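You operate a simulated robot arm through the tools that you are given. There is no shell and no other tool.

The job below is to be done with a simulated robot arm. You get a single attempt, and the scene is never put back.

JOB
Unload the grey meter at DARK and switch it off.
Fine: disc on the white mat; leave the slider at DARK and the blue arm swung aside.

Only the result counts: the job must be done as asked and must still hold three seconds after the hand-in. Knocking over, shifting, dropping, spilling or breaking anything else fails it.

ROBOT AND FRAMES
A 6-joint arm with a fingered hand, fixed in place. Base frame: the origin is on the floor under the middle of its stand, x ahead of it, y to its left, z up. Readings come in m, rad, newtons and seconds.
With the tool pointing down near the work surface it reaches from about 0.28 to 0.7 m from the base axis. Its first joint turns from -2.897 to 2.897 rad. Payload 4 kg.
The tool frame sits at the grasp point between the pads (the TCP): z along the fingers, y along the line on which they close. The tips reach 0.022 m beyond it. The gripper opens to 0.112 m; its body begins 0.06 m behind the TCP. The gripper is a hand of 4 fingers: y runs from the thumb to the fingers, the wrist lies at [0, 0, -0.218] in the tool frame, and closing takes about 1.5 s.
Orientation is that of the tool frame in the base frame, as [roll, pitch, yaw] about the fixed x, y, z axes, in that order (R = Rz(yaw) Ry(pitch) Rx(roll)). With the fingers straight down and closing along the base's y, the tool's x points along the base's -x, its y along +y and its z along -z.

CONTROLS
- The arm moves only by the tool apply_moves. Its argument "deltas" is a list of rows, each an object of numbers (a shift or turn left out is 0, a gripper value left out holds the last): "x", "y", "z": the shift along the tool's x, y, z in units of 40 mm (1.0 is 40 mm); "ax", "ay", "az": the turn, a rotation vector about the tool's x, y, z in units of 8 degrees (1.0 is 8 degrees). In form: [{"x": .., "y": .., "z": .., "ax": .., "ay": .., "az": ..}, ...]. A call has 1 to 20 rows; each row shifts and turns the commanded pose from where the row before left it, along the tool's axes as they then stand. "hand" is the closure, from 0 (fully open) to 1 (shut), set as the call begins (left out, the last holds). A call with a number of a shift or a turn outside -1 to 1 is refused whole. A row lasts 0.2 s, in which the tool goes at most 0.05 m and 0.15 rad; a call with a longer step from one row to the next is refused whole, and so is a gripper value outside its range. A pose out of reach is approached as far as the arm can. The call stops where the force on the tool passes 40 N (or 10 N more than at its start, if that is more) or the arm is blocked; 0.2 s more then pass. The fingers move at their own pace (about 0.045 m/s each) and stop on an object; they squeeze with about 21 N. The grip force told is the motor's: it shows also when the fingers shut on nothing. Time passes only in rows, and 0.2 s behind the last, so rows that do not move let the fingers close. The reply holds the time, the measured pose of the TCP, the force on the tool along the base axes, the opening and the grip force, in the units named above and with some noise, with the torque about the TCP (base axes, N m) and any sound that the robot's microphone picked up.
- Cameras (640 x 400 px; columns grow to the right, rows downward): "scene" is fixed at [0.0492, -0.6495, 1.7043]; the picture's right is [0.77, -0.64, 0.00], its down [-0.38, -0.46, -0.80] and it looks along [0.51, 0.62, -0.60] (base axes); focal length 337 px, centre (320, 200). "wrist" rides on the gripper at [0.069, 0.004, -0.083] in the tool frame; the picture's right is [-0.06, 1.00, 0.00], its down [-0.77, -0.05, -0.64] and it looks along [-0.64, -0.04, 0.77] (tool axes); focal length 243 px, centre (320, 200). There is no depth. A picture from a camera that has moved, and an enlarged one, comes with that camera's place and axes in the base frame and with its lens.
- grab_frame(camera): a new picture of that camera. No time passes.
- finger_targets(finger1, finger2, finger3, thumb_bend): sets how far each is bent, from 0 (flat) to 100 (curled in); at 30 the hand is open as for a grip, at 70 the pads meet at the TCP. One left out holds its place. A second passes; each finger stops where it meets its share of the squeeze, and holds until it gets a number again. A gripper value or a shape takes the hand back. It gives what a move gives, with no picture; readings hold the bend of each and the force on the fingers (four entries, about 0 where the hand has none), thumb and palm.
- hand_shape(shape): the hand has 4 fingers and takes this shape, open, in about a second: jaw (thumb against the fingers, like two jaws); tri (thumb and two fingers); tip (a fingertip pinch); poke (one finger out to press); point (the index stretched); flat (the hand flat); cup (the hand cupped); fist (a fist). The gripper value then closes the fingers along that shape, each until it touches; the sizes above hold for jaw. It gives what a move gives, with no picture.
- close_up(camera, box): a new picture of the part [left, top, right, bottom] of that camera's present view, enlarged. No time passes.
- finish_job(): hands the job in; it is judged then, once.

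Places have to be worked out from the pictures, the camera data and where the tool is seen. Open the gripper and draw the arm clear of the work before you hand the job in, unless the task says otherwise.

The tools are called after "Emit:" as a command line: name --argument value ..., lists and objects as JSON in quotes. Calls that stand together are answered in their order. apply_moves: Moves the arm, as the interface text tells. Its arguments: {"type":"object","properties":{"deltas":{"type":"array","items":{"type":"object","properties":{"x":{"type":"number"},"y":{"type":"number"},"z":{"type":"number"},"ax":{"type":"number"},"ay":{"type":"number"},"az":{"type":"number"}}}},"hand":{"type":"number"}},"required":["deltas"]} The other tools are called the same way: hand_shape (shape) gives the hand a shape; finger_targets (finger1, finger2, finger3, thumb_bend) moves the fingers one by one; grab_frame (camera) takes a picture; close_up (camera, box) takes an enlarged picture of a part of a camera's view; finish_job () hands the job in.

At the start:

```text
time_s: 0.0
ee_pos: [0.3223, 0.0561, 1.2958]
tcp_rot: [-3.141, 0.0, 3.141]
ft_force: [-0.1, 0.0, -1.2]
moment: [-0.01, -0.04, 0.02]
grip_width: 0.1119
grip_force: 0.1
shape: jaw
bend: [30.0, 30.0, 30.0, 30.0]
finger forces: [0.0, 0.0, 0.0, 0.1, 0.0, 0.0]
```

scene: 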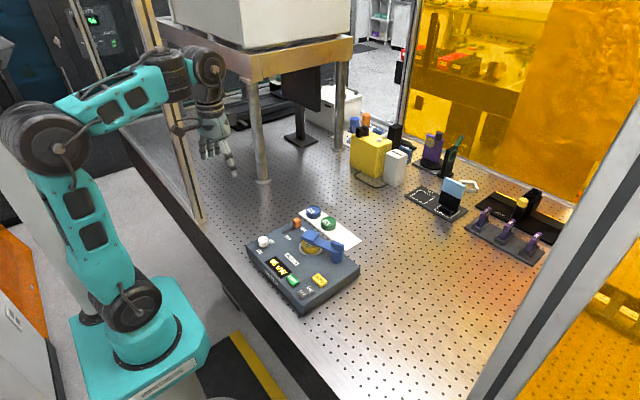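
wrist: 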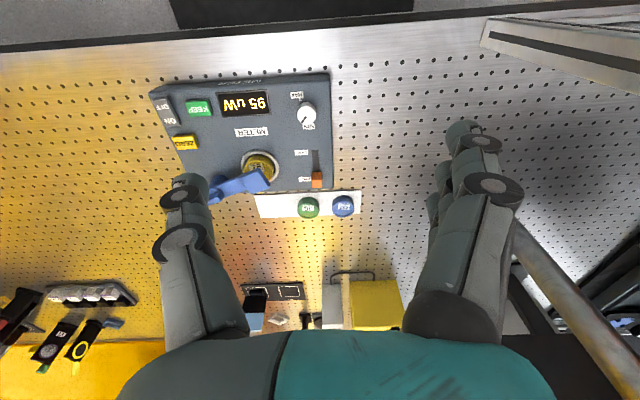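

I'll start by looking closer at the grey meter in both cameras.

Emit:
close_up --camera "scene" --box '[230, 190, 380, 320]'

Emit:
close_up --camera "wrist" --box '[140, 60, 380, 230]'

```text
3.08 times, centred on (305, 255) of scene
camera zoom: at [0.0492, -0.6495, 1.7043], right [0.77, -0.64, 0.0], down [-0.38, -0.46, -0.8], along [0.51, 0.62, -0.6], focal length 1038 px, centre (366, 31)
```

zoom: 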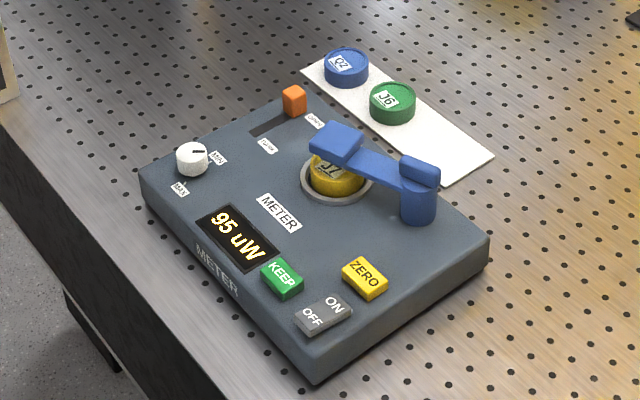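

```text
2.35 times, centred on (260, 145) of wrist
camera zoom: at [0.2529, 0.0607, 1.378], right [0.06, 1.0, 0.0], down [0.77, -0.05, 0.64], along [0.64, -0.04, -0.77], focal length 571 px, centre (461, 329)
```

zoom: 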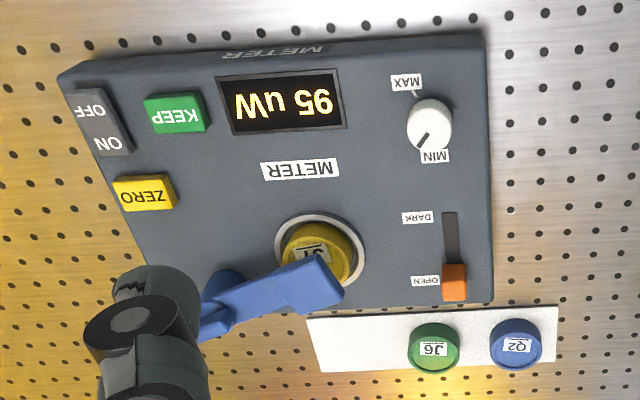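

Rough triangulation puts the slider knob near (0.52, 0.04, 0.99), the table at z≈0.93 and the meter's disc near (0.49, -0.07). I bring the arm closer to look down on the meter with the wrist camera.

Emit:
apply_moves --deltas '[{"x": -0.2, "y": -0.5, "z": 0.8}, {"x": -0.2, "y": -0.5, "z": 0.8}, {"x": -0.2, "y": -0.5, "z": 0.8}, {"x": -0.2, "y": -0.5, "z": 0.8}]'

Emit:
grab_frame --camera "wrist"

Emit:
grab_frame --camera "scene"

```text
time_s: 1.0
ee_pos: [0.3543, -0.0242, 1.1683]
tcp_rot: [-3.141, -0.001, -3.14]
ft_force: [-0.1, -0.1, -0.3]
moment: [-0.05, -0.01, -0.03]
grip_width: 0.1116
grip_force: 0.1
shape: jaw
bend: [30.0, 30.0, 30.0, 30.0]
finger forces: [0.0, 0.0, 0.1, 0.0, 0.1, 0.0]
```

```text
taken
camera wrist: at [0.2845, -0.0189, 1.2508], right [0.06, 1.0, 0.0], down [0.76, -0.05, 0.64], along [0.64, -0.04, -0.77], focal length 243 px, centre (320, 200)
```

wrist: 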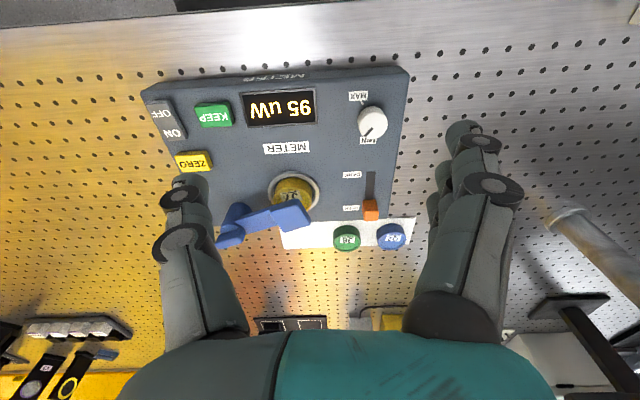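

```text
taken
```

scene: 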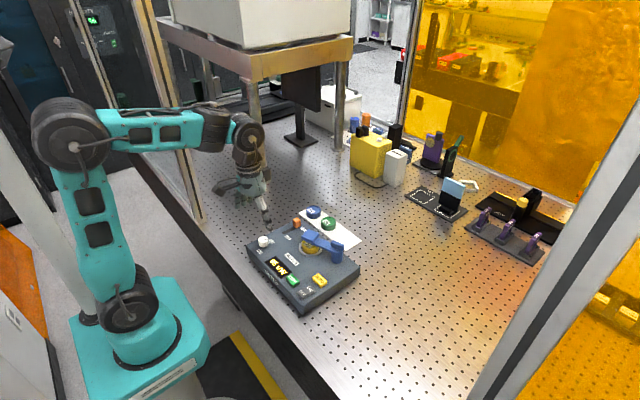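

Emit:
close_up --camera "wrist" --box '[130, 60, 430, 255]'

Emit:
close_up --camera "scene" --box '[285, 195, 365, 265]'

```text
2.05 times, centred on (280, 158) of wrist
camera zoom: at [0.2845, -0.0189, 1.2508], right [0.06, 1.0, 0.0], down [0.76, -0.05, 0.64], along [0.64, -0.04, -0.77], focal length 498 px, centre (402, 287)
```

zoom: 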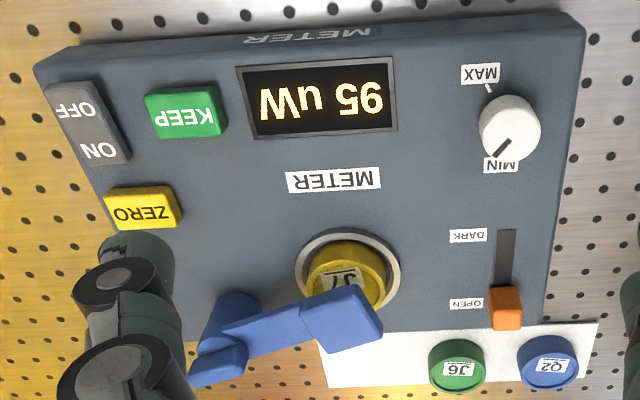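

```text
5.71 times, centred on (325, 230) of scene
camera zoom: at [0.0492, -0.6495, 1.7043], right [0.77, -0.64, 0.0], down [-0.38, -0.46, -0.8], along [0.51, 0.62, -0.6], focal length 1928 px, centre (291, 29)
```

zoom: 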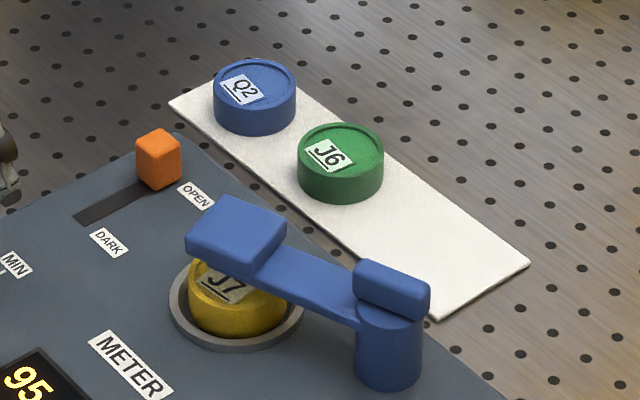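

The pad of the blue arm sits over disc J7 at about (0.497, -0.07, 1.03) with its post near (0.525, -0.156); the meter's top is near z=0.977. I look tighter at the slider and the arm to refine this.

Emit:
close_up --camera "wrist" --box '[200, 150, 320, 255]'

Emit:
close_up --camera "wrist" --box '[330, 150, 420, 255]'

Emit:
close_up --camera "scene" --box '[240, 215, 365, 315]'

Emit:
close_up --camera "scene" --box '[200, 110, 300, 240]'

```text
3.81 times, centred on (260, 202) of wrist
camera zoom: at [0.2845, -0.0189, 1.2508], right [0.06, 1.0, 0.0], down [0.76, -0.05, 0.64], along [0.64, -0.04, -0.77], focal length 924 px, centre (549, 190)
```

zoom: 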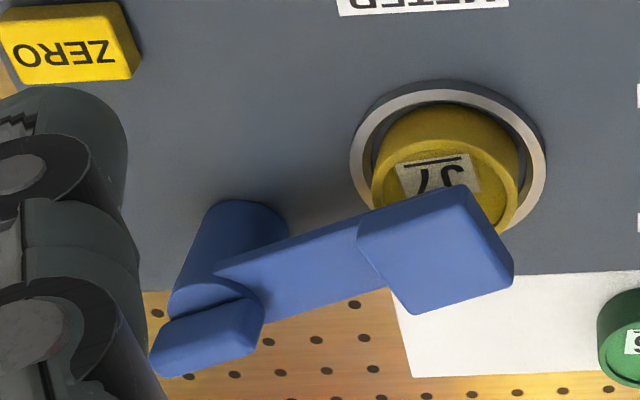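

```text
3.81 times, centred on (375, 202) of wrist
camera zoom: at [0.2845, -0.0189, 1.2508], right [0.06, 1.0, 0.0], down [0.76, -0.05, 0.64], along [0.64, -0.04, -0.77], focal length 924 px, centre (110, 190)
```

zoom: 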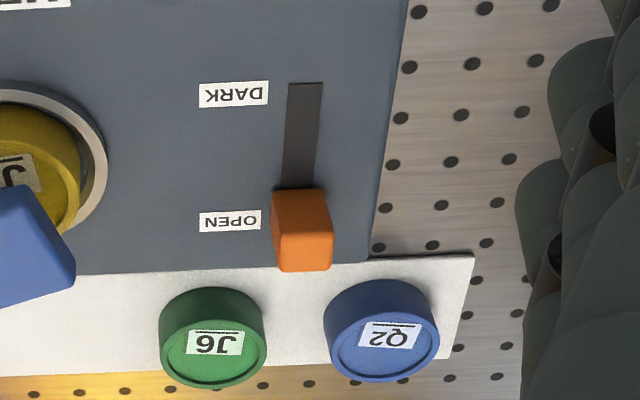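

```text
4.00 times, centred on (302, 265) of scene
camera zoom: at [0.0492, -0.6495, 1.7043], right [0.77, -0.64, 0.0], down [-0.38, -0.46, -0.8], along [0.51, 0.62, -0.6], focal length 1349 px, centre (390, -60)
```

zoom: 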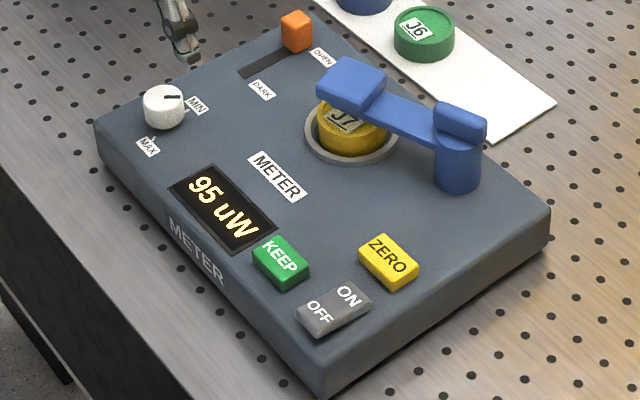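

```text
3.08 times, centred on (250, 175) of scene
camera zoom: at [0.0492, -0.6495, 1.7043], right [0.77, -0.64, 0.0], down [-0.38, -0.46, -0.8], along [0.51, 0.62, -0.6], focal length 1038 px, centre (535, 277)
```

zoom: 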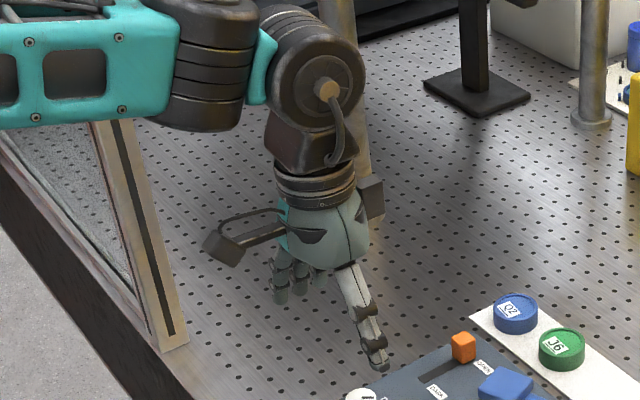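

The knob's top is near (0.523, 0.038, 1.003), about 20 mm wide, with its slot running toward -x to about x=0.468 (DARK). I half close the hand and move it above the knob, tips still about 6 cm up.

Emit:
apply_moves --deltas '[{"x": -0.8435, "y": 0.31, "z": 0.5}, {"x": -0.8435, "y": 0.31, "z": 0.5}, {"x": -0.8435, "y": 0.31, "z": 0.5}, {"x": -0.8435, "y": 0.31, "z": 0.5}, {"x": -0.8435, "y": 0.31, "z": 0.5}, {}, {}]' --hand 0.5

Emit:
grab_frame --camera "wrist"

Emit:
close_up --camera "scene" --box '[220, 130, 380, 270]'

```text
time_s: 2.6
ee_pos: [0.5247, 0.039, 1.0692]
tcp_rot: [3.141, -0.001, 3.142]
ft_force: [0.0, 0.0, -0.5]
moment: [0.0, 0.02, 0.01]
grip_width: 0.0571
grip_force: 0.1
shape: jaw
bend: [72.0, 72.0, 72.0, 70.0]
finger forces: [0.1, 0.0, 0.0, 0.0, 0.0, 0.1]
```

```text
taken
camera wrist: at [0.4544, 0.0432, 1.1519], right [0.06, 1.0, 0.0], down [0.77, -0.05, 0.64], along [0.64, -0.04, -0.77], focal length 243 px, centre (320, 200)
```

wrist: 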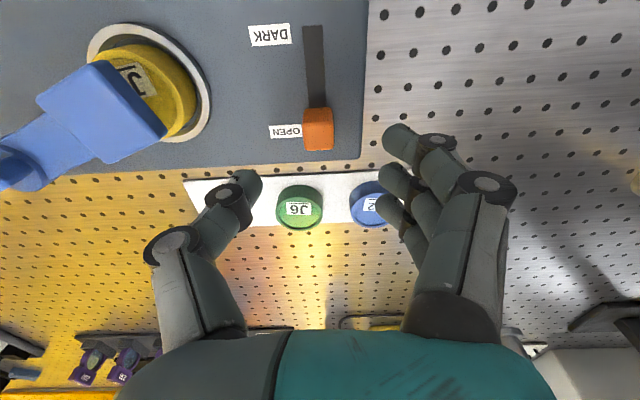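

```text
2.86 times, centred on (300, 200) of scene
camera zoom: at [0.0492, -0.6495, 1.7043], right [0.77, -0.64, 0.0], down [-0.38, -0.46, -0.8], along [0.51, 0.62, -0.6], focal length 964 px, centre (377, 200)
```

zoom: 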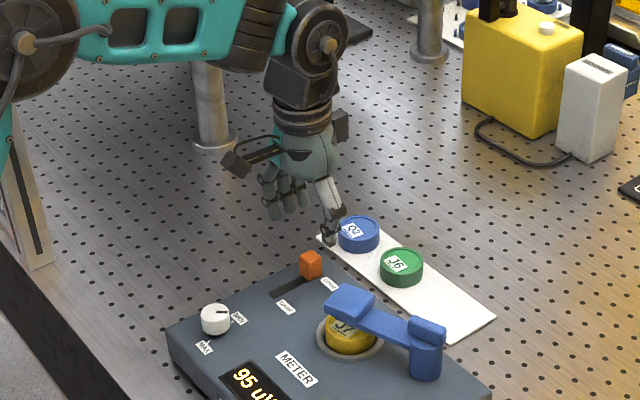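

The knob lines up with the thumb and the middle finger (about (0.526, 0.038)). I lower to TCP z≈1.008 so the tips straddle the knob above the meter's face.

Emit:
apply_moves --deltas '[{"z": 0.4}, {"z": 0.4}, {"z": 0.4}, {"z": 0.33}, {}]'

Emit:
grab_frame --camera "wrist"

Emit:
close_up --camera "scene" --box '[260, 170, 360, 260]'

```text
time_s: 3.8
ee_pos: [0.5235, 0.0377, 1.0075]
tcp_rot: [3.141, 0.0, 3.141]
ft_force: [0.5, -0.6, -0.2]
moment: [-0.01, -0.03, 0.03]
grip_width: 0.0568
grip_force: 0.1
shape: jaw
bend: [72.0, 72.0, 72.0, 70.0]
finger forces: [0.1, 0.1, 0.1, 0.0, 0.0, 0.0]
```

```text
taken
camera wrist: at [0.4539, 0.0429, 1.0893], right [0.06, 1.0, 0.0], down [0.77, -0.05, 0.64], along [0.64, -0.04, -0.77], focal length 243 px, centre (320, 200)
```

wrist: 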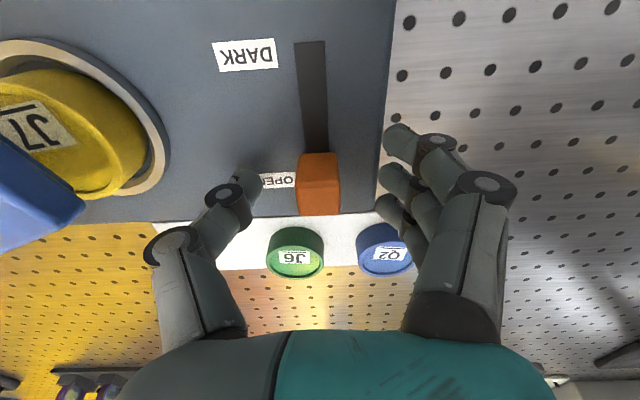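

```text
4.44 times, centred on (310, 215) of scene
camera zoom: at [0.0492, -0.6495, 1.7043], right [0.77, -0.64, 0.0], down [-0.38, -0.46, -0.8], along [0.51, 0.62, -0.6], focal length 1499 px, centre (364, 133)
```

zoom: 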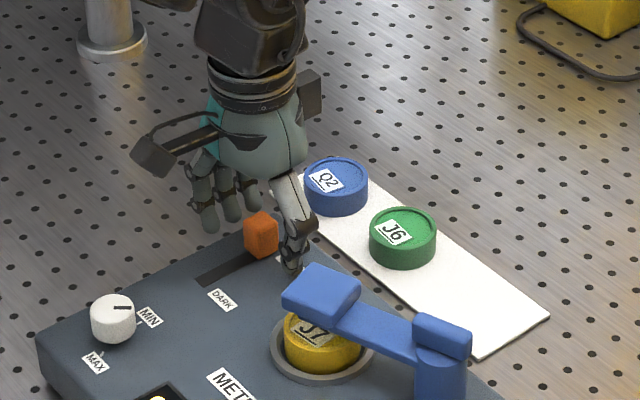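

The thumb and fingers straddle the orange knob with clearance to the face and the blue arm. I close the hand on it.

Emit:
apply_moves --deltas '[{}, {}, {}, {}, {}, {}]' --hand 0.95

Emit:
grab_frame --camera "wrist"

```text
time_s: 5.2
ee_pos: [0.5231, 0.0372, 1.007]
tcp_rot: [-3.139, 0.0, 3.14]
ft_force: [-0.2, -11.6, -1.4]
moment: [-0.14, -0.01, 0.03]
grip_width: 0.0046
grip_force: 21.4
shape: jaw
bend: [66.0, 72.0, 66.0, 70.0]
finger forces: [0.1, 7.4, 0.0, 0.0, 18.9, 0.1]
```

```text
taken
camera wrist: at [0.454, 0.0419, 1.0893], right [0.07, 1.0, 0.0], down [0.77, -0.05, 0.64], along [0.64, -0.04, -0.77], focal length 243 px, centre (320, 200)
```

wrist: 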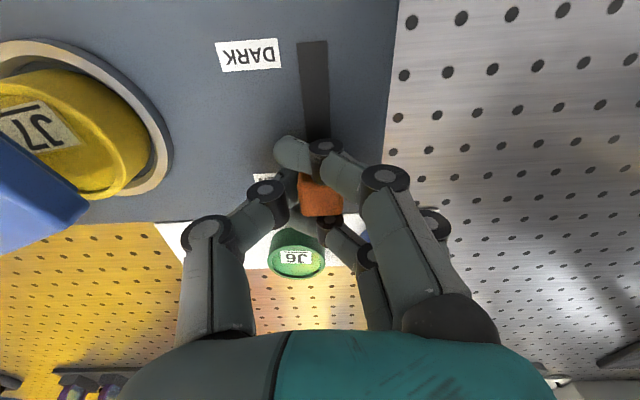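

The knob is held between thumb and middle finger. I draw it slowly toward -x (DARK), watching the force.

Emit:
apply_moves --deltas '[{"x": 0.15}, {"x": 0.15}, {"x": 0.15}, {"x": 0.15}, {"x": 0.15}, {"x": 0.15}]'

Emit:
grab_frame --camera "wrist"

```text
time_s: 6.6
ee_pos: [0.4861, 0.0383, 1.0075]
tcp_rot: [3.14, 0.001, -3.141]
ft_force: [0.7, -17.1, 4.2]
moment: [-0.24, 0.0, 0.02]
grip_width: 0.005
grip_force: 21.6
shape: jaw
bend: [66.0, 72.0, 66.0, 70.0]
finger forces: [0.0, 6.8, 0.0, 0.1, 23.3, 0.0]
```

```text
taken
camera wrist: at [0.4175, 0.0428, 1.0888], right [0.06, 1.0, 0.0], down [0.76, -0.05, 0.64], along [0.64, -0.04, -0.77], focal length 243 px, centre (320, 200)
```

wrist: 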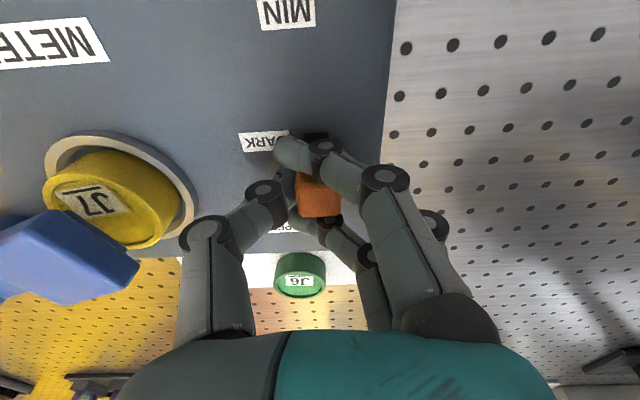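

The knob came along by 37 mm with little resistance. I continue in small steps toward its end.

Emit:
apply_moves --deltas '[{"x": 0.1}, {"x": 0.1}, {"x": 0.1}]'

Emit:
close_up --camera "scene" --box '[240, 180, 360, 280]'

```text
time_s: 7.4
ee_pos: [0.4754, 0.0377, 1.0074]
tcp_rot: [3.141, 0.005, -3.139]
ft_force: [15.1, -11.7, 1.4]
moment: [-0.18, -0.17, 0.03]
grip_width: 0.0046
grip_force: 21.1
shape: jaw
bend: [66.0, 72.0, 66.0, 70.0]
finger forces: [0.0, 8.0, 0.1, 0.1, 20.2, 0.0]
```

```text
4.00 times, centred on (300, 230) of scene
camera zoom: at [0.0492, -0.6495, 1.7043], right [0.77, -0.64, 0.0], down [-0.38, -0.46, -0.8], along [0.51, 0.62, -0.6], focal length 1349 px, centre (400, 80)
```

zoom: 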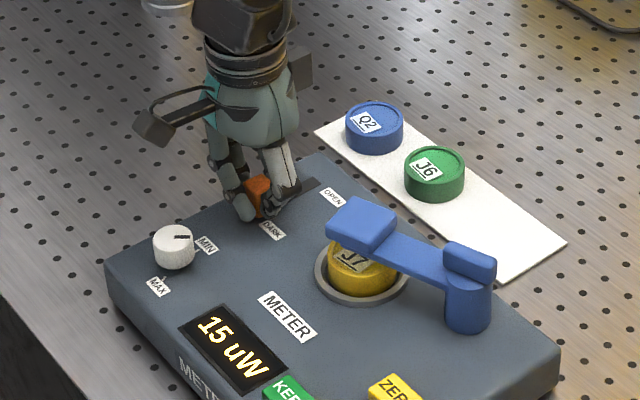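

The display dropped to 15 uW and 15 N pushes back: probably the end stop. One small further nudge to confirm it.

Emit:
apply_moves --deltas '[{"x": 0.06}, {}]'

Emit:
close_up --camera "scene" --box '[240, 180, 360, 280]'

```text
time_s: 8.0
ee_pos: [0.4746, 0.0388, 1.0066]
tcp_rot: [-3.141, 0.006, 3.14]
ft_force: [28.2, -11.4, 0.4]
moment: [-0.13, -0.41, 0.16]
grip_width: 0.0048
grip_force: 21.7
shape: jaw
bend: [66.0, 72.0, 66.0, 70.0]
finger forces: [0.1, 7.9, 0.4, 0.1, 19.4, 0.0]
```

```text
4.00 times, centred on (300, 230) of scene
camera zoom: at [0.0492, -0.6495, 1.7043], right [0.77, -0.64, 0.0], down [-0.38, -0.46, -0.8], along [0.51, 0.62, -0.6], focal length 1349 px, centre (400, 80)
```

zoom: 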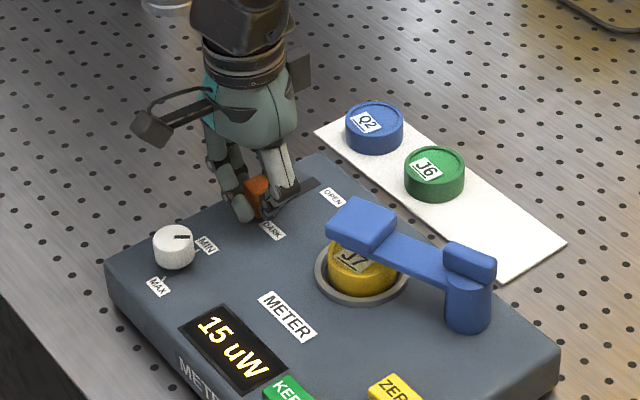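

The force rose to 28 N with no motion, so the slider is at its DARK stop. I relax the push, open the hand and lift off.

Emit:
apply_moves --deltas '[{"x": -0.04}]'

Emit:
apply_moves --deltas '[{}, {}, {}, {}, {}]' --hand 0.5

Emit:
apply_moves --deltas '[{"z": -0.5}, {"z": -0.8}, {"z": -0.8}, {"z": -0.8}]'

Emit:
grab_frame --camera "wrist"

Emit:
close_up --camera "scene" --box '[240, 180, 360, 310]'

```text
time_s: 8.4
ee_pos: [0.4745, 0.0375, 1.0065]
tcp_rot: [3.14, 0.002, 3.141]
ft_force: [23.1, -10.7, 3.4]
moment: [-0.16, -0.31, 0.11]
grip_width: 0.0046
grip_force: 21.7
shape: jaw
bend: [66.0, 72.0, 66.0, 70.0]
finger forces: [0.1, 8.3, 0.1, 0.0, 19.3, 0.0]
```

```text
time_s: 9.6
ee_pos: [0.4741, 0.0378, 1.006]
tcp_rot: [3.14, 0.0, -3.139]
ft_force: [0.3, -0.4, 0.9]
moment: [0.02, -0.02, 0.0]
grip_width: 0.055
grip_force: 0.2
shape: jaw
bend: [72.0, 73.0, 72.0, 70.0]
finger forces: [0.0, 0.1, 0.0, 0.1, 0.0, 0.1]
```

```text
time_s: 10.6
ee_pos: [0.4737, 0.0368, 1.1221]
tcp_rot: [3.14, 0.0, -3.141]
ft_force: [-0.1, 0.5, 0.0]
moment: [0.02, 0.0, -0.01]
grip_width: 0.0555
grip_force: 0.1
shape: jaw
bend: [72.0, 73.0, 72.0, 70.0]
finger forces: [0.0, 0.1, 0.0, 0.1, 0.1, 0.0]
```

```text
taken
camera wrist: at [0.4045, 0.042, 1.2054], right [0.06, 1.0, 0.0], down [0.77, -0.05, 0.64], along [0.64, -0.04, -0.77], focal length 243 px, centre (320, 200)
```

wrist: 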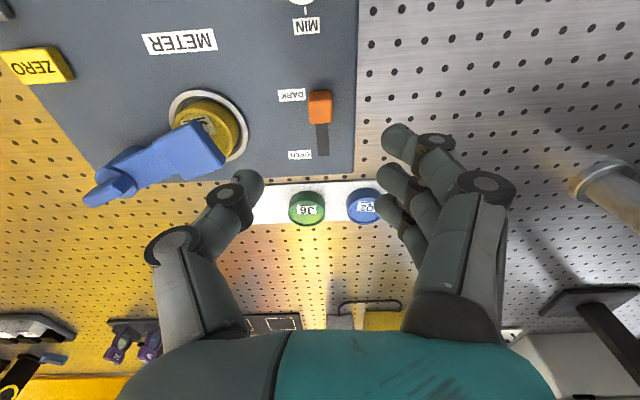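

```text
3.08 times, centred on (300, 245) of scene
camera zoom: at [0.0492, -0.6495, 1.7043], right [0.77, -0.64, 0.0], down [-0.38, -0.46, -0.8], along [0.51, 0.62, -0.6], focal length 1038 px, centre (382, 62)
```

zoom: 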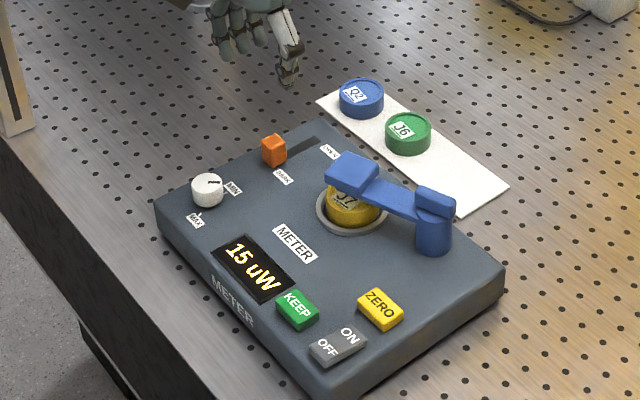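

The slider sits at DARK and the display reads 15 uW. Before swinging the arm I try the poke shape here in free air to see where the finger's tip lies.

Emit:
hand_shape --shape "poke"

Emit:
grab_frame --camera "wrist"

Emit:
close_up --camera "scene" --box '[220, 120, 360, 260]'

```text
time_s: 11.5
ee_pos: [0.4746, 0.0371, 1.1222]
tcp_rot: [3.14, 0.0, 3.14]
ft_force: [0.8, -0.1, 0.0]
moment: [0.02, 0.01, 0.02]
grip_width: 0.0
grip_force: 0.1
shape: poke
bend: [100.0, 100.0, 100.0, 47.0]
finger forces: [0.0, 0.1, 0.0, 0.1, 0.1, 0.1]
```

```text
taken
camera wrist: at [0.4044, 0.042, 1.2048], right [0.06, 1.0, 0.0], down [0.77, -0.05, 0.64], along [0.64, -0.04, -0.77], focal length 243 px, centre (320, 200)
```

wrist: 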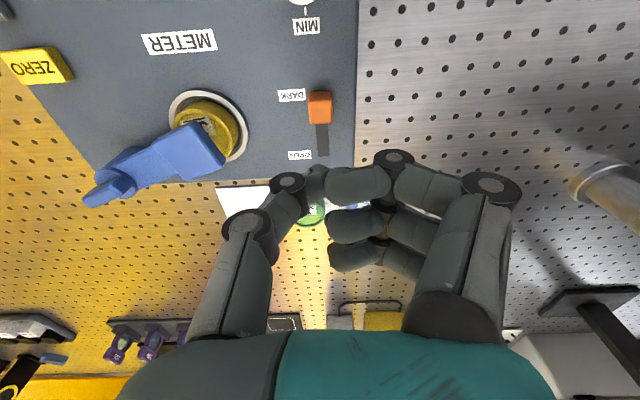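

```text
2.86 times, centred on (290, 190) of scene
camera zoom: at [0.0492, -0.6495, 1.7043], right [0.77, -0.64, 0.0], down [-0.38, -0.46, -0.8], along [0.51, 0.62, -0.6], focal length 964 px, centre (406, 229)
```

zoom: 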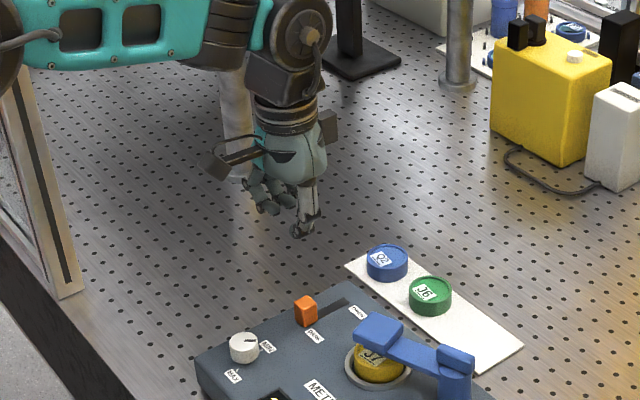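

In this poke shape all three fingers curl and the thumb sticks out. I compare it with the point shape.

Emit:
hand_shape --shape "point"

Emit:
grab_frame --camera "wrist"

Emit:
close_up --camera "scene" --box '[220, 120, 360, 260]'

```text
time_s: 12.4
ee_pos: [0.4743, 0.0365, 1.123]
tcp_rot: [-3.141, 0.0, -3.141]
ft_force: [0.3, 0.4, -0.6]
moment: [-0.01, 0.01, 0.0]
grip_width: 0.1056
grip_force: 0.1
shape: point
bend: [31.0, 100.0, 100.0, 55.0]
finger forces: [0.0, 0.0, 0.0, 0.1, 0.0, 0.0]
```

```text
taken
camera wrist: at [0.4044, 0.042, 1.2049], right [0.06, 1.0, 0.0], down [0.77, -0.05, 0.64], along [0.64, -0.04, -0.77], focal length 243 px, centre (320, 200)
```

wrist: 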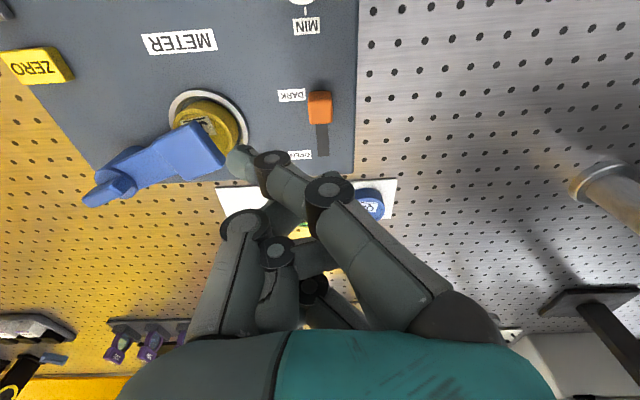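

```text
2.86 times, centred on (290, 190) of scene
camera zoom: at [0.0492, -0.6495, 1.7043], right [0.77, -0.64, 0.0], down [-0.38, -0.46, -0.8], along [0.51, 0.62, -0.6], focal length 964 px, centre (406, 229)
```

zoom: 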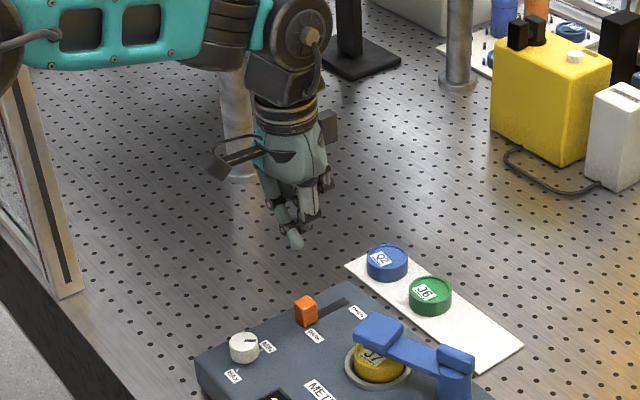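

The index now sticks out; I let the hand settle and look again to locate the fingertip.

Emit:
apply_moves --deltas '[{}, {}, {}, {}, {}]'

Emit:
grab_frame --camera "wrist"

Emit:
close_up --camera "scene" --box '[240, 140, 320, 220]'

```text
time_s: 13.6
ee_pos: [0.4741, 0.038, 1.123]
tcp_rot: [-3.141, 0.0, -3.141]
ft_force: [0.2, 0.3, -0.4]
moment: [0.02, 0.0, 0.02]
grip_width: 0.1059
grip_force: 0.0
shape: point
bend: [31.0, 100.0, 100.0, 55.0]
finger forces: [0.1, 0.0, 0.0, 0.0, 0.0, 0.0]
```

```text
taken
camera wrist: at [0.4044, 0.042, 1.2051], right [0.06, 1.0, 0.0], down [0.77, -0.05, 0.64], along [0.64, -0.04, -0.77], focal length 243 px, centre (320, 200)
```

wrist: 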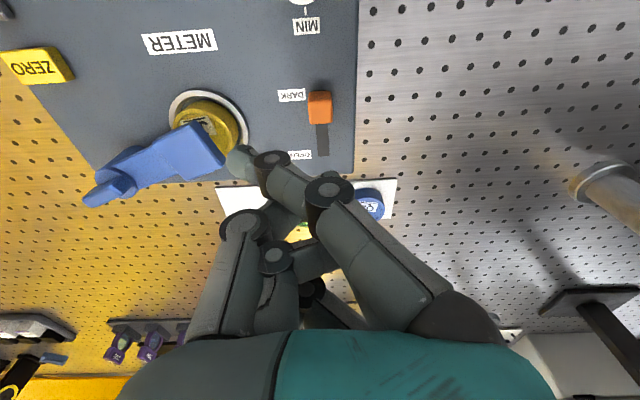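

```text
5.00 times, centred on (280, 180) of scene
camera zoom: at [0.0492, -0.6495, 1.7043], right [0.77, -0.64, 0.0], down [-0.38, -0.46, -0.8], along [0.51, 0.62, -0.6], focal length 1687 px, centre (520, 300)
```

zoom: 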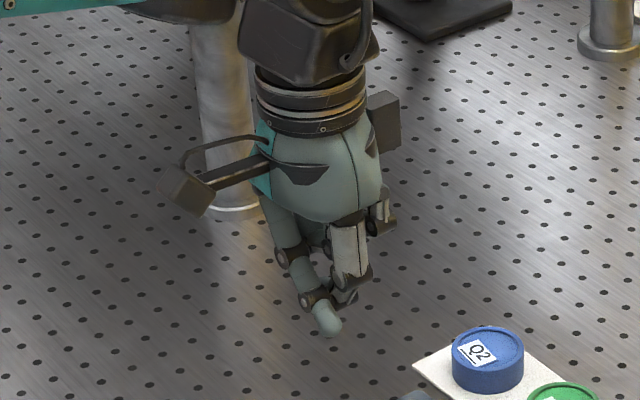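

The jaw with shut fingers is more compact for pushing sideways: all tips end at one height. I go back to jaw, shut it, and move to the -x side of the blue arm at a safe height to look again.

Emit:
hand_shape --shape "jaw"

Emit:
apply_moves --deltas '[{"x": 0.37, "y": -0.706}, {"x": 0.37, "y": -0.706}, {"x": 0.37, "y": -0.706}, {"x": 0.37, "y": -0.706}, {}, {}, {}, {}]' --hand 1.0

Emit:
grab_frame --camera "wrist"

Emit:
close_up --camera "scene" --box '[240, 150, 370, 270]'

```text
time_s: 14.5
ee_pos: [0.4741, 0.0365, 1.1223]
tcp_rot: [3.141, 0.001, -3.141]
ft_force: [-0.7, -0.3, -0.4]
moment: [-0.04, 0.02, 0.0]
grip_width: 0.112
grip_force: 0.1
shape: jaw
bend: [30.0, 30.0, 30.0, 30.0]
finger forces: [0.0, 0.0, 0.0, 0.0, 0.1, 0.0]
```

```text
time_s: 16.3
ee_pos: [0.415, -0.0757, 1.1218]
tcp_rot: [3.14, 0.0, -3.141]
ft_force: [0.0, 0.3, -1.4]
moment: [-0.02, -0.01, -0.01]
grip_width: 0.0001
grip_force: 20.8
shape: jaw
bend: [66.0, 55.0, 66.0, 65.0]
finger forces: [0.1, 0.0, 0.0, 0.0, 0.0, 0.0]
```

```text
taken
camera wrist: at [0.3452, -0.0708, 1.2057], right [0.06, 1.0, 0.0], down [0.77, -0.05, 0.64], along [0.64, -0.04, -0.77], focal length 243 px, centre (320, 200)
```

wrist: 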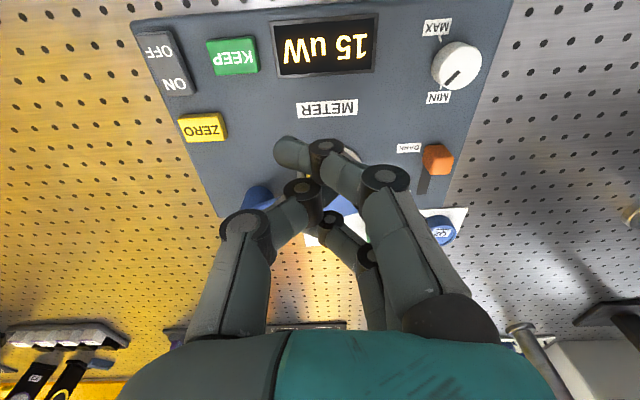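

```text
3.33 times, centred on (305, 210) of scene
camera zoom: at [0.0492, -0.6495, 1.7043], right [0.77, -0.64, 0.0], down [-0.38, -0.46, -0.8], along [0.51, 0.62, -0.6], focal length 1124 px, centre (370, 167)
```

zoom: 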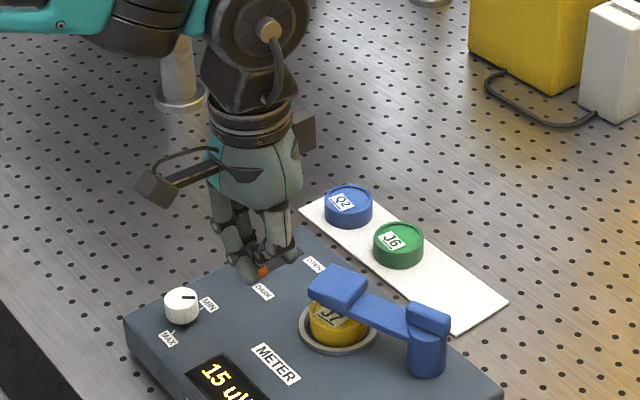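

The shut fingertips end about 2 cm beyond the TCP. Pad top is about z=1.025 and disc top about 1.003, so I lower to TCP z≈1.034 (tips ≈1.012) in front of the disc, then check.

Emit:
apply_moves --deltas '[{"z": 0.55}, {"z": 0.55}, {"z": 0.55}, {"z": 0.53}, {}]'

Emit:
grab_frame --camera "wrist"

Emit:
close_up --camera "scene" --box '[260, 190, 360, 280]'

```text
time_s: 17.5
ee_pos: [0.4133, -0.0745, 1.0335]
tcp_rot: [3.141, 0.001, -3.141]
ft_force: [-0.4, -0.9, -0.1]
moment: [-0.01, 0.0, 0.01]
grip_width: 0.0002
grip_force: 21.0
shape: jaw
bend: [66.0, 55.0, 66.0, 65.0]
finger forces: [0.1, 0.0, 0.1, 0.1, 0.1, 0.1]
```

```text
taken
camera wrist: at [0.3449, -0.0698, 1.1162], right [0.06, 1.0, 0.0], down [0.77, -0.05, 0.64], along [0.64, -0.04, -0.77], focal length 243 px, centre (320, 200)
```

wrist: 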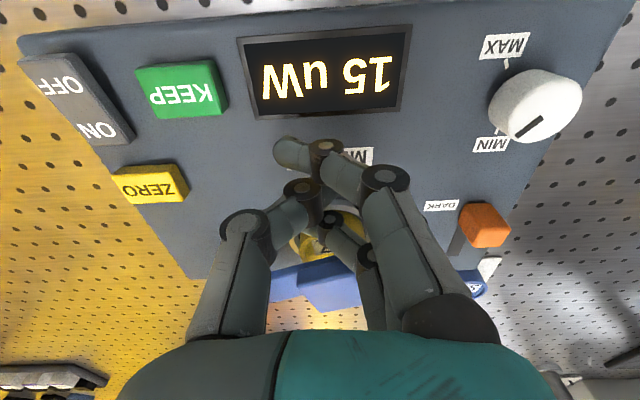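

```text
4.44 times, centred on (310, 235) of scene
camera zoom: at [0.0492, -0.6495, 1.7043], right [0.77, -0.64, 0.0], down [-0.38, -0.46, -0.8], along [0.51, 0.62, -0.6], focal length 1499 px, centre (364, 44)
```

zoom: 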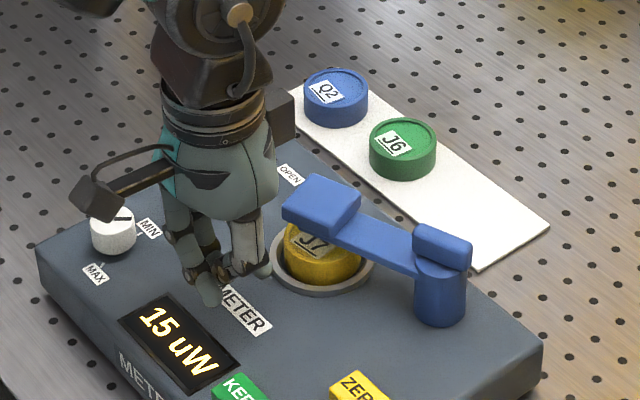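

Tips are clear of the meter and below the pad's top. I advance slowly toward +x to meet the pad's side.

Emit:
apply_moves --deltas '[{"x": -0.2, "y": -0.05}, {"x": -0.2, "y": -0.05}, {"x": -0.2}, {"x": -0.2}]'

Emit:
close_up --camera "scene" --box '[260, 190, 360, 280]'

```text
time_s: 18.5
ee_pos: [0.4466, -0.0805, 1.0359]
tcp_rot: [-3.141, -0.001, 3.142]
ft_force: [-0.4, 0.8, -0.3]
moment: [0.0, 0.02, -0.03]
grip_width: 0.0002
grip_force: 20.6
shape: jaw
bend: [66.0, 55.0, 66.0, 65.0]
finger forces: [0.0, 0.1, 0.1, 0.1, 0.1, 0.0]
```

```text
4.44 times, centred on (310, 235) of scene
camera zoom: at [0.0492, -0.6495, 1.7043], right [0.77, -0.64, 0.0], down [-0.38, -0.46, -0.8], along [0.51, 0.62, -0.6], focal length 1499 px, centre (364, 44)
```

zoom: 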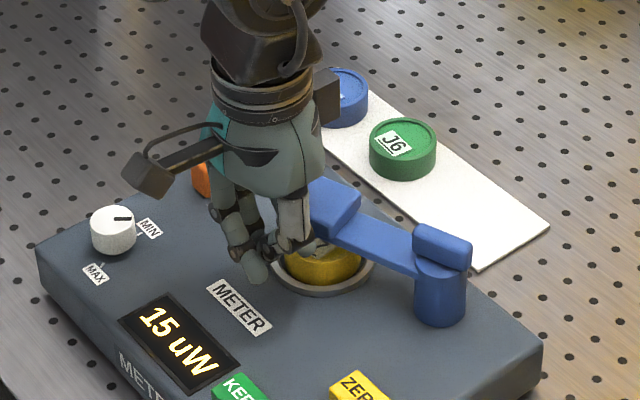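

No contact yet. I go on in 6 mm steps, expecting contact soon.

Emit:
apply_moves --deltas '[{"x": -0.15}, {"x": -0.15}]'

Emit:
close_up --camera "scene" --box '[260, 190, 360, 280]'

```text
time_s: 19.1
ee_pos: [0.4593, -0.0781, 1.0345]
tcp_rot: [-3.141, 0.001, -3.139]
ft_force: [-0.4, -0.5, -1.1]
moment: [0.0, -0.01, 0.01]
grip_width: 0.0001
grip_force: 21.1
shape: jaw
bend: [66.0, 55.0, 66.0, 65.0]
finger forces: [0.0, 0.0, 0.6, 0.1, 0.1, 0.1]
```

```text
4.44 times, centred on (310, 235) of scene
camera zoom: at [0.0492, -0.6495, 1.7043], right [0.77, -0.64, 0.0], down [-0.38, -0.46, -0.8], along [0.51, 0.62, -0.6], focal length 1499 px, centre (364, 44)
```

zoom: 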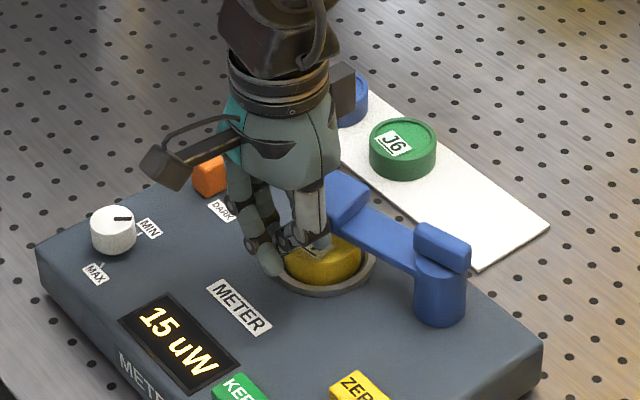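

The arm already yields to the push with almost no force, so it swings toward +x. I follow its arc.

Emit:
apply_moves --deltas '[{"x": -0.325, "y": 0.2}, {"x": -0.35, "y": 0.15}, {"x": -0.35, "y": 0.1}, {"x": -0.375, "y": 0.05}]'

Emit:
close_up --camera "scene" --box '[260, 180, 370, 280]'

Emit:
grab_frame --camera "wrist"

```text
time_s: 20.1
ee_pos: [0.515, -0.0594, 1.035]
tcp_rot: [-3.141, 0.001, -3.14]
ft_force: [-0.2, -0.1, -0.1]
moment: [-0.02, -0.02, -0.04]
grip_width: 0.0002
grip_force: 20.8
shape: jaw
bend: [66.0, 55.0, 66.0, 65.0]
finger forces: [0.0, 0.1, 0.1, 0.0, 0.1, 0.0]
```

```text
4.00 times, centred on (315, 230) of scene
camera zoom: at [0.0492, -0.6495, 1.7043], right [0.77, -0.64, 0.0], down [-0.38, -0.46, -0.8], along [0.51, 0.62, -0.6], focal length 1349 px, centre (340, 80)
```

zoom: 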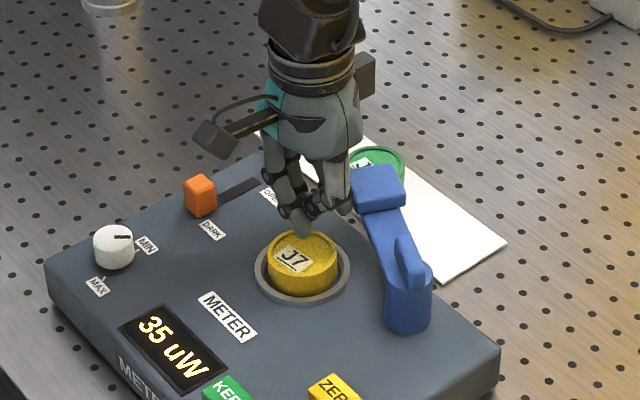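

```text
taken
camera wrist: at [0.446, -0.0537, 1.1177], right [0.06, 1.0, 0.0], down [0.77, -0.05, 0.64], along [0.64, -0.04, -0.77], focal length 243 px, centre (320, 200)
```

wrist: 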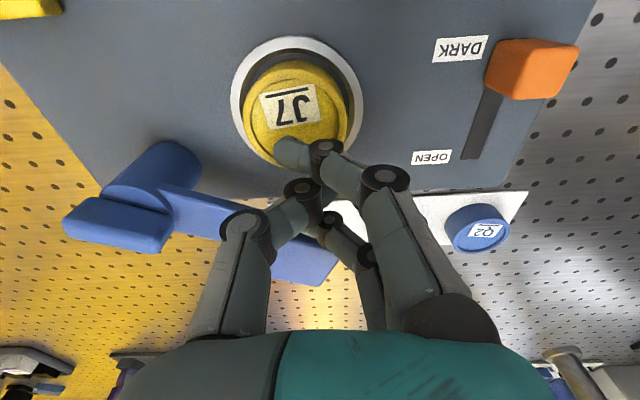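

The arm follows nicely; the disc is now uncovered. I continue along the arc to bring it well aside.

Emit:
apply_moves --deltas '[{"x": -0.375, "y": 0.03}, {"x": -0.325}, {"x": -0.325, "y": -0.1}, {"x": -0.3, "y": -0.15}, {"x": -0.275, "y": -0.175}, {"x": -0.225, "y": -0.2}]'

Emit:
close_up --camera "scene" --box '[260, 180, 370, 280]'

Emit:
grab_frame --camera "wrist"

```text
time_s: 21.5
ee_pos: [0.5879, -0.0828, 1.035]
tcp_rot: [3.141, 0.002, -3.141]
ft_force: [-1.0, -0.7, 0.3]
moment: [0.01, 0.06, -0.02]
grip_width: 0.0002
grip_force: 21.0
shape: jaw
bend: [66.0, 55.0, 66.0, 65.0]
finger forces: [0.2, 0.0, 0.2, 0.0, 0.0, 0.1]
```

```text
4.00 times, centred on (315, 230) of scene
camera zoom: at [0.0492, -0.6495, 1.7043], right [0.77, -0.64, 0.0], down [-0.38, -0.46, -0.8], along [0.51, 0.62, -0.6], focal length 1349 px, centre (340, 80)
```

zoom: 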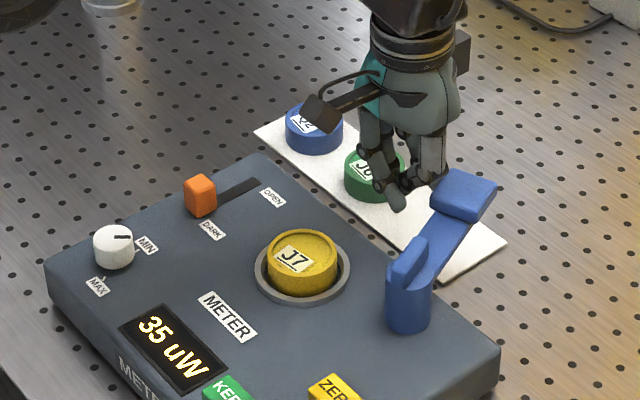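

```text
taken
camera wrist: at [0.5177, -0.0776, 1.1181], right [0.06, 1.0, 0.0], down [0.77, -0.05, 0.64], along [0.64, -0.04, -0.77], focal length 243 px, centre (320, 200)
```

wrist: 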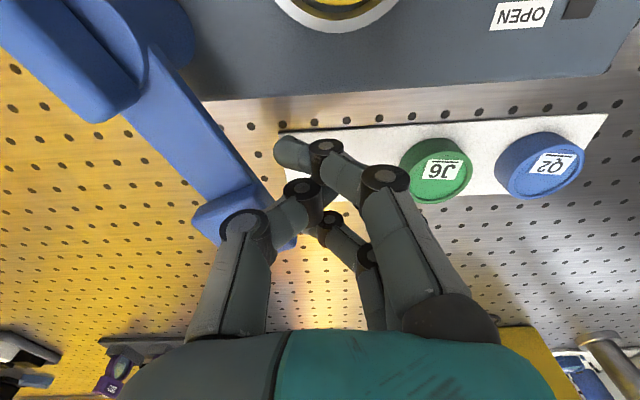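

The arm keeps swinging freely (about 80° so far). I push on, now mostly toward -y, so it clears the free end of the mat.

Emit:
apply_moves --deltas '[{"x": -0.175, "y": -0.2}, {"x": -0.175, "y": -0.225}, {"x": -0.125, "y": -0.25}, {"x": -0.1, "y": -0.275}, {"x": -0.1, "y": -0.3}, {"x": -0.05, "y": -0.3}]'

Emit:
close_up --camera "scene" --box '[260, 180, 380, 290]'

Emit:
grab_frame --camera "wrist"

```text
time_s: 22.8
ee_pos: [0.6133, -0.1289, 1.0392]
tcp_rot: [3.137, -0.007, -3.128]
ft_force: [-13.5, 19.0, 11.7]
moment: [0.12, 0.17, -0.12]
grip_width: 0.0
grip_force: 20.7
shape: jaw
bend: [63.0, 54.0, 63.0, 68.0]
finger forces: [9.6, 0.0, 6.1, 0.0, 9.1, 0.0]
stopped in row 6: the force on the tool passed its limit at 45 N (the readings are from after the stop); the commanded pose is now the measured one
```

```text
3.64 times, centred on (320, 235) of scene
camera zoom: at [0.0492, -0.6495, 1.7043], right [0.77, -0.64, 0.0], down [-0.38, -0.46, -0.8], along [0.51, 0.62, -0.6], focal length 1227 px, centre (320, 73)
```

zoom: 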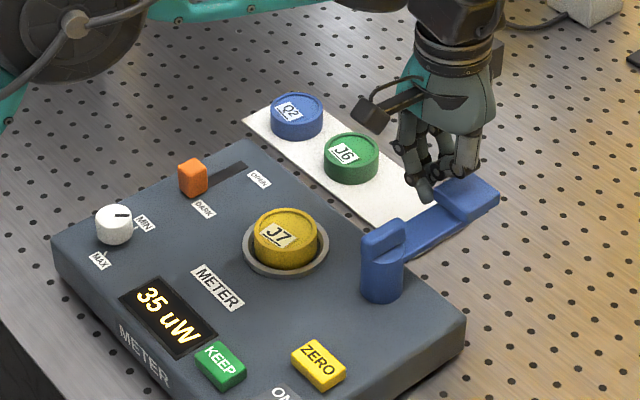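

```text
taken
camera wrist: at [0.5446, -0.1247, 1.1213], right [0.05, 1.0, 0.0], down [0.77, -0.04, 0.64], along [0.64, -0.03, -0.77], focal length 243 px, centre (320, 200)
```

wrist: 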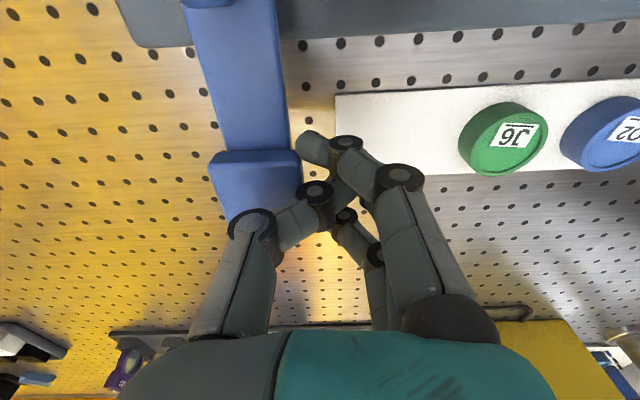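

The arm met its end stop after about 100° of swing, well aside of the disc. I back off from it, then rise, and check that the meter has not shifted.

Emit:
apply_moves --deltas '[{"y": 0.3}, {"y": 0.3, "z": -0.3}, {"z": -0.8}, {"z": -0.8}, {"z": -0.6}]'

Emit:
grab_frame --camera "scene"

Emit:
close_up --camera "scene" --box '[230, 190, 380, 320]'

Emit:
grab_frame --camera "wrist"

```text
time_s: 24.0
ee_pos: [0.6159, -0.1078, 1.1364]
tcp_rot: [3.141, -0.005, -3.133]
ft_force: [-0.1, 0.4, 0.1]
moment: [0.03, 0.0, 0.01]
grip_width: 0.0
grip_force: 21.1
shape: jaw
bend: [66.0, 54.0, 66.0, 67.0]
finger forces: [0.0, 0.0, 0.0, 0.0, 0.0, 0.0]
```

```text
taken
```

scene: 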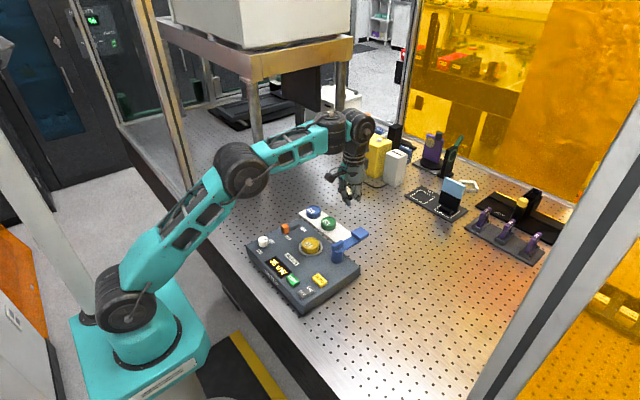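

```text
3.08 times, centred on (305, 255) of scene
camera zoom: at [0.0492, -0.6495, 1.7043], right [0.77, -0.64, 0.0], down [-0.38, -0.46, -0.8], along [0.51, 0.62, -0.6], focal length 1038 px, centre (366, 31)
```

zoom: 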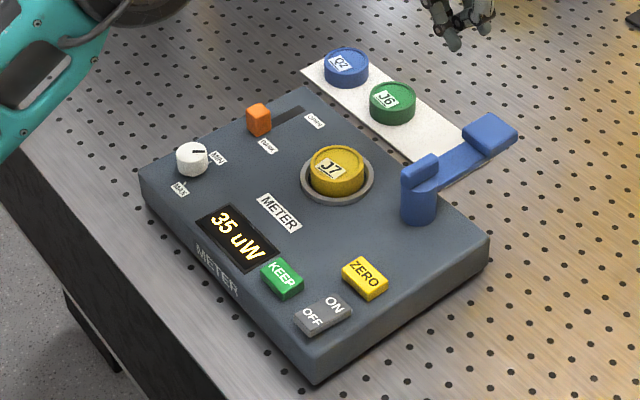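

```text
taken
camera wrist: at [0.5462, -0.1031, 1.2195], right [0.05, 1.0, 0.0], down [0.77, -0.04, 0.64], along [0.64, -0.03, -0.77], focal length 243 px, centre (320, 200)
```

wrist: 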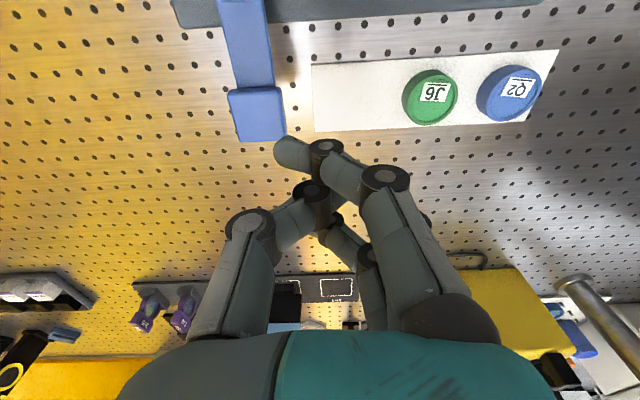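

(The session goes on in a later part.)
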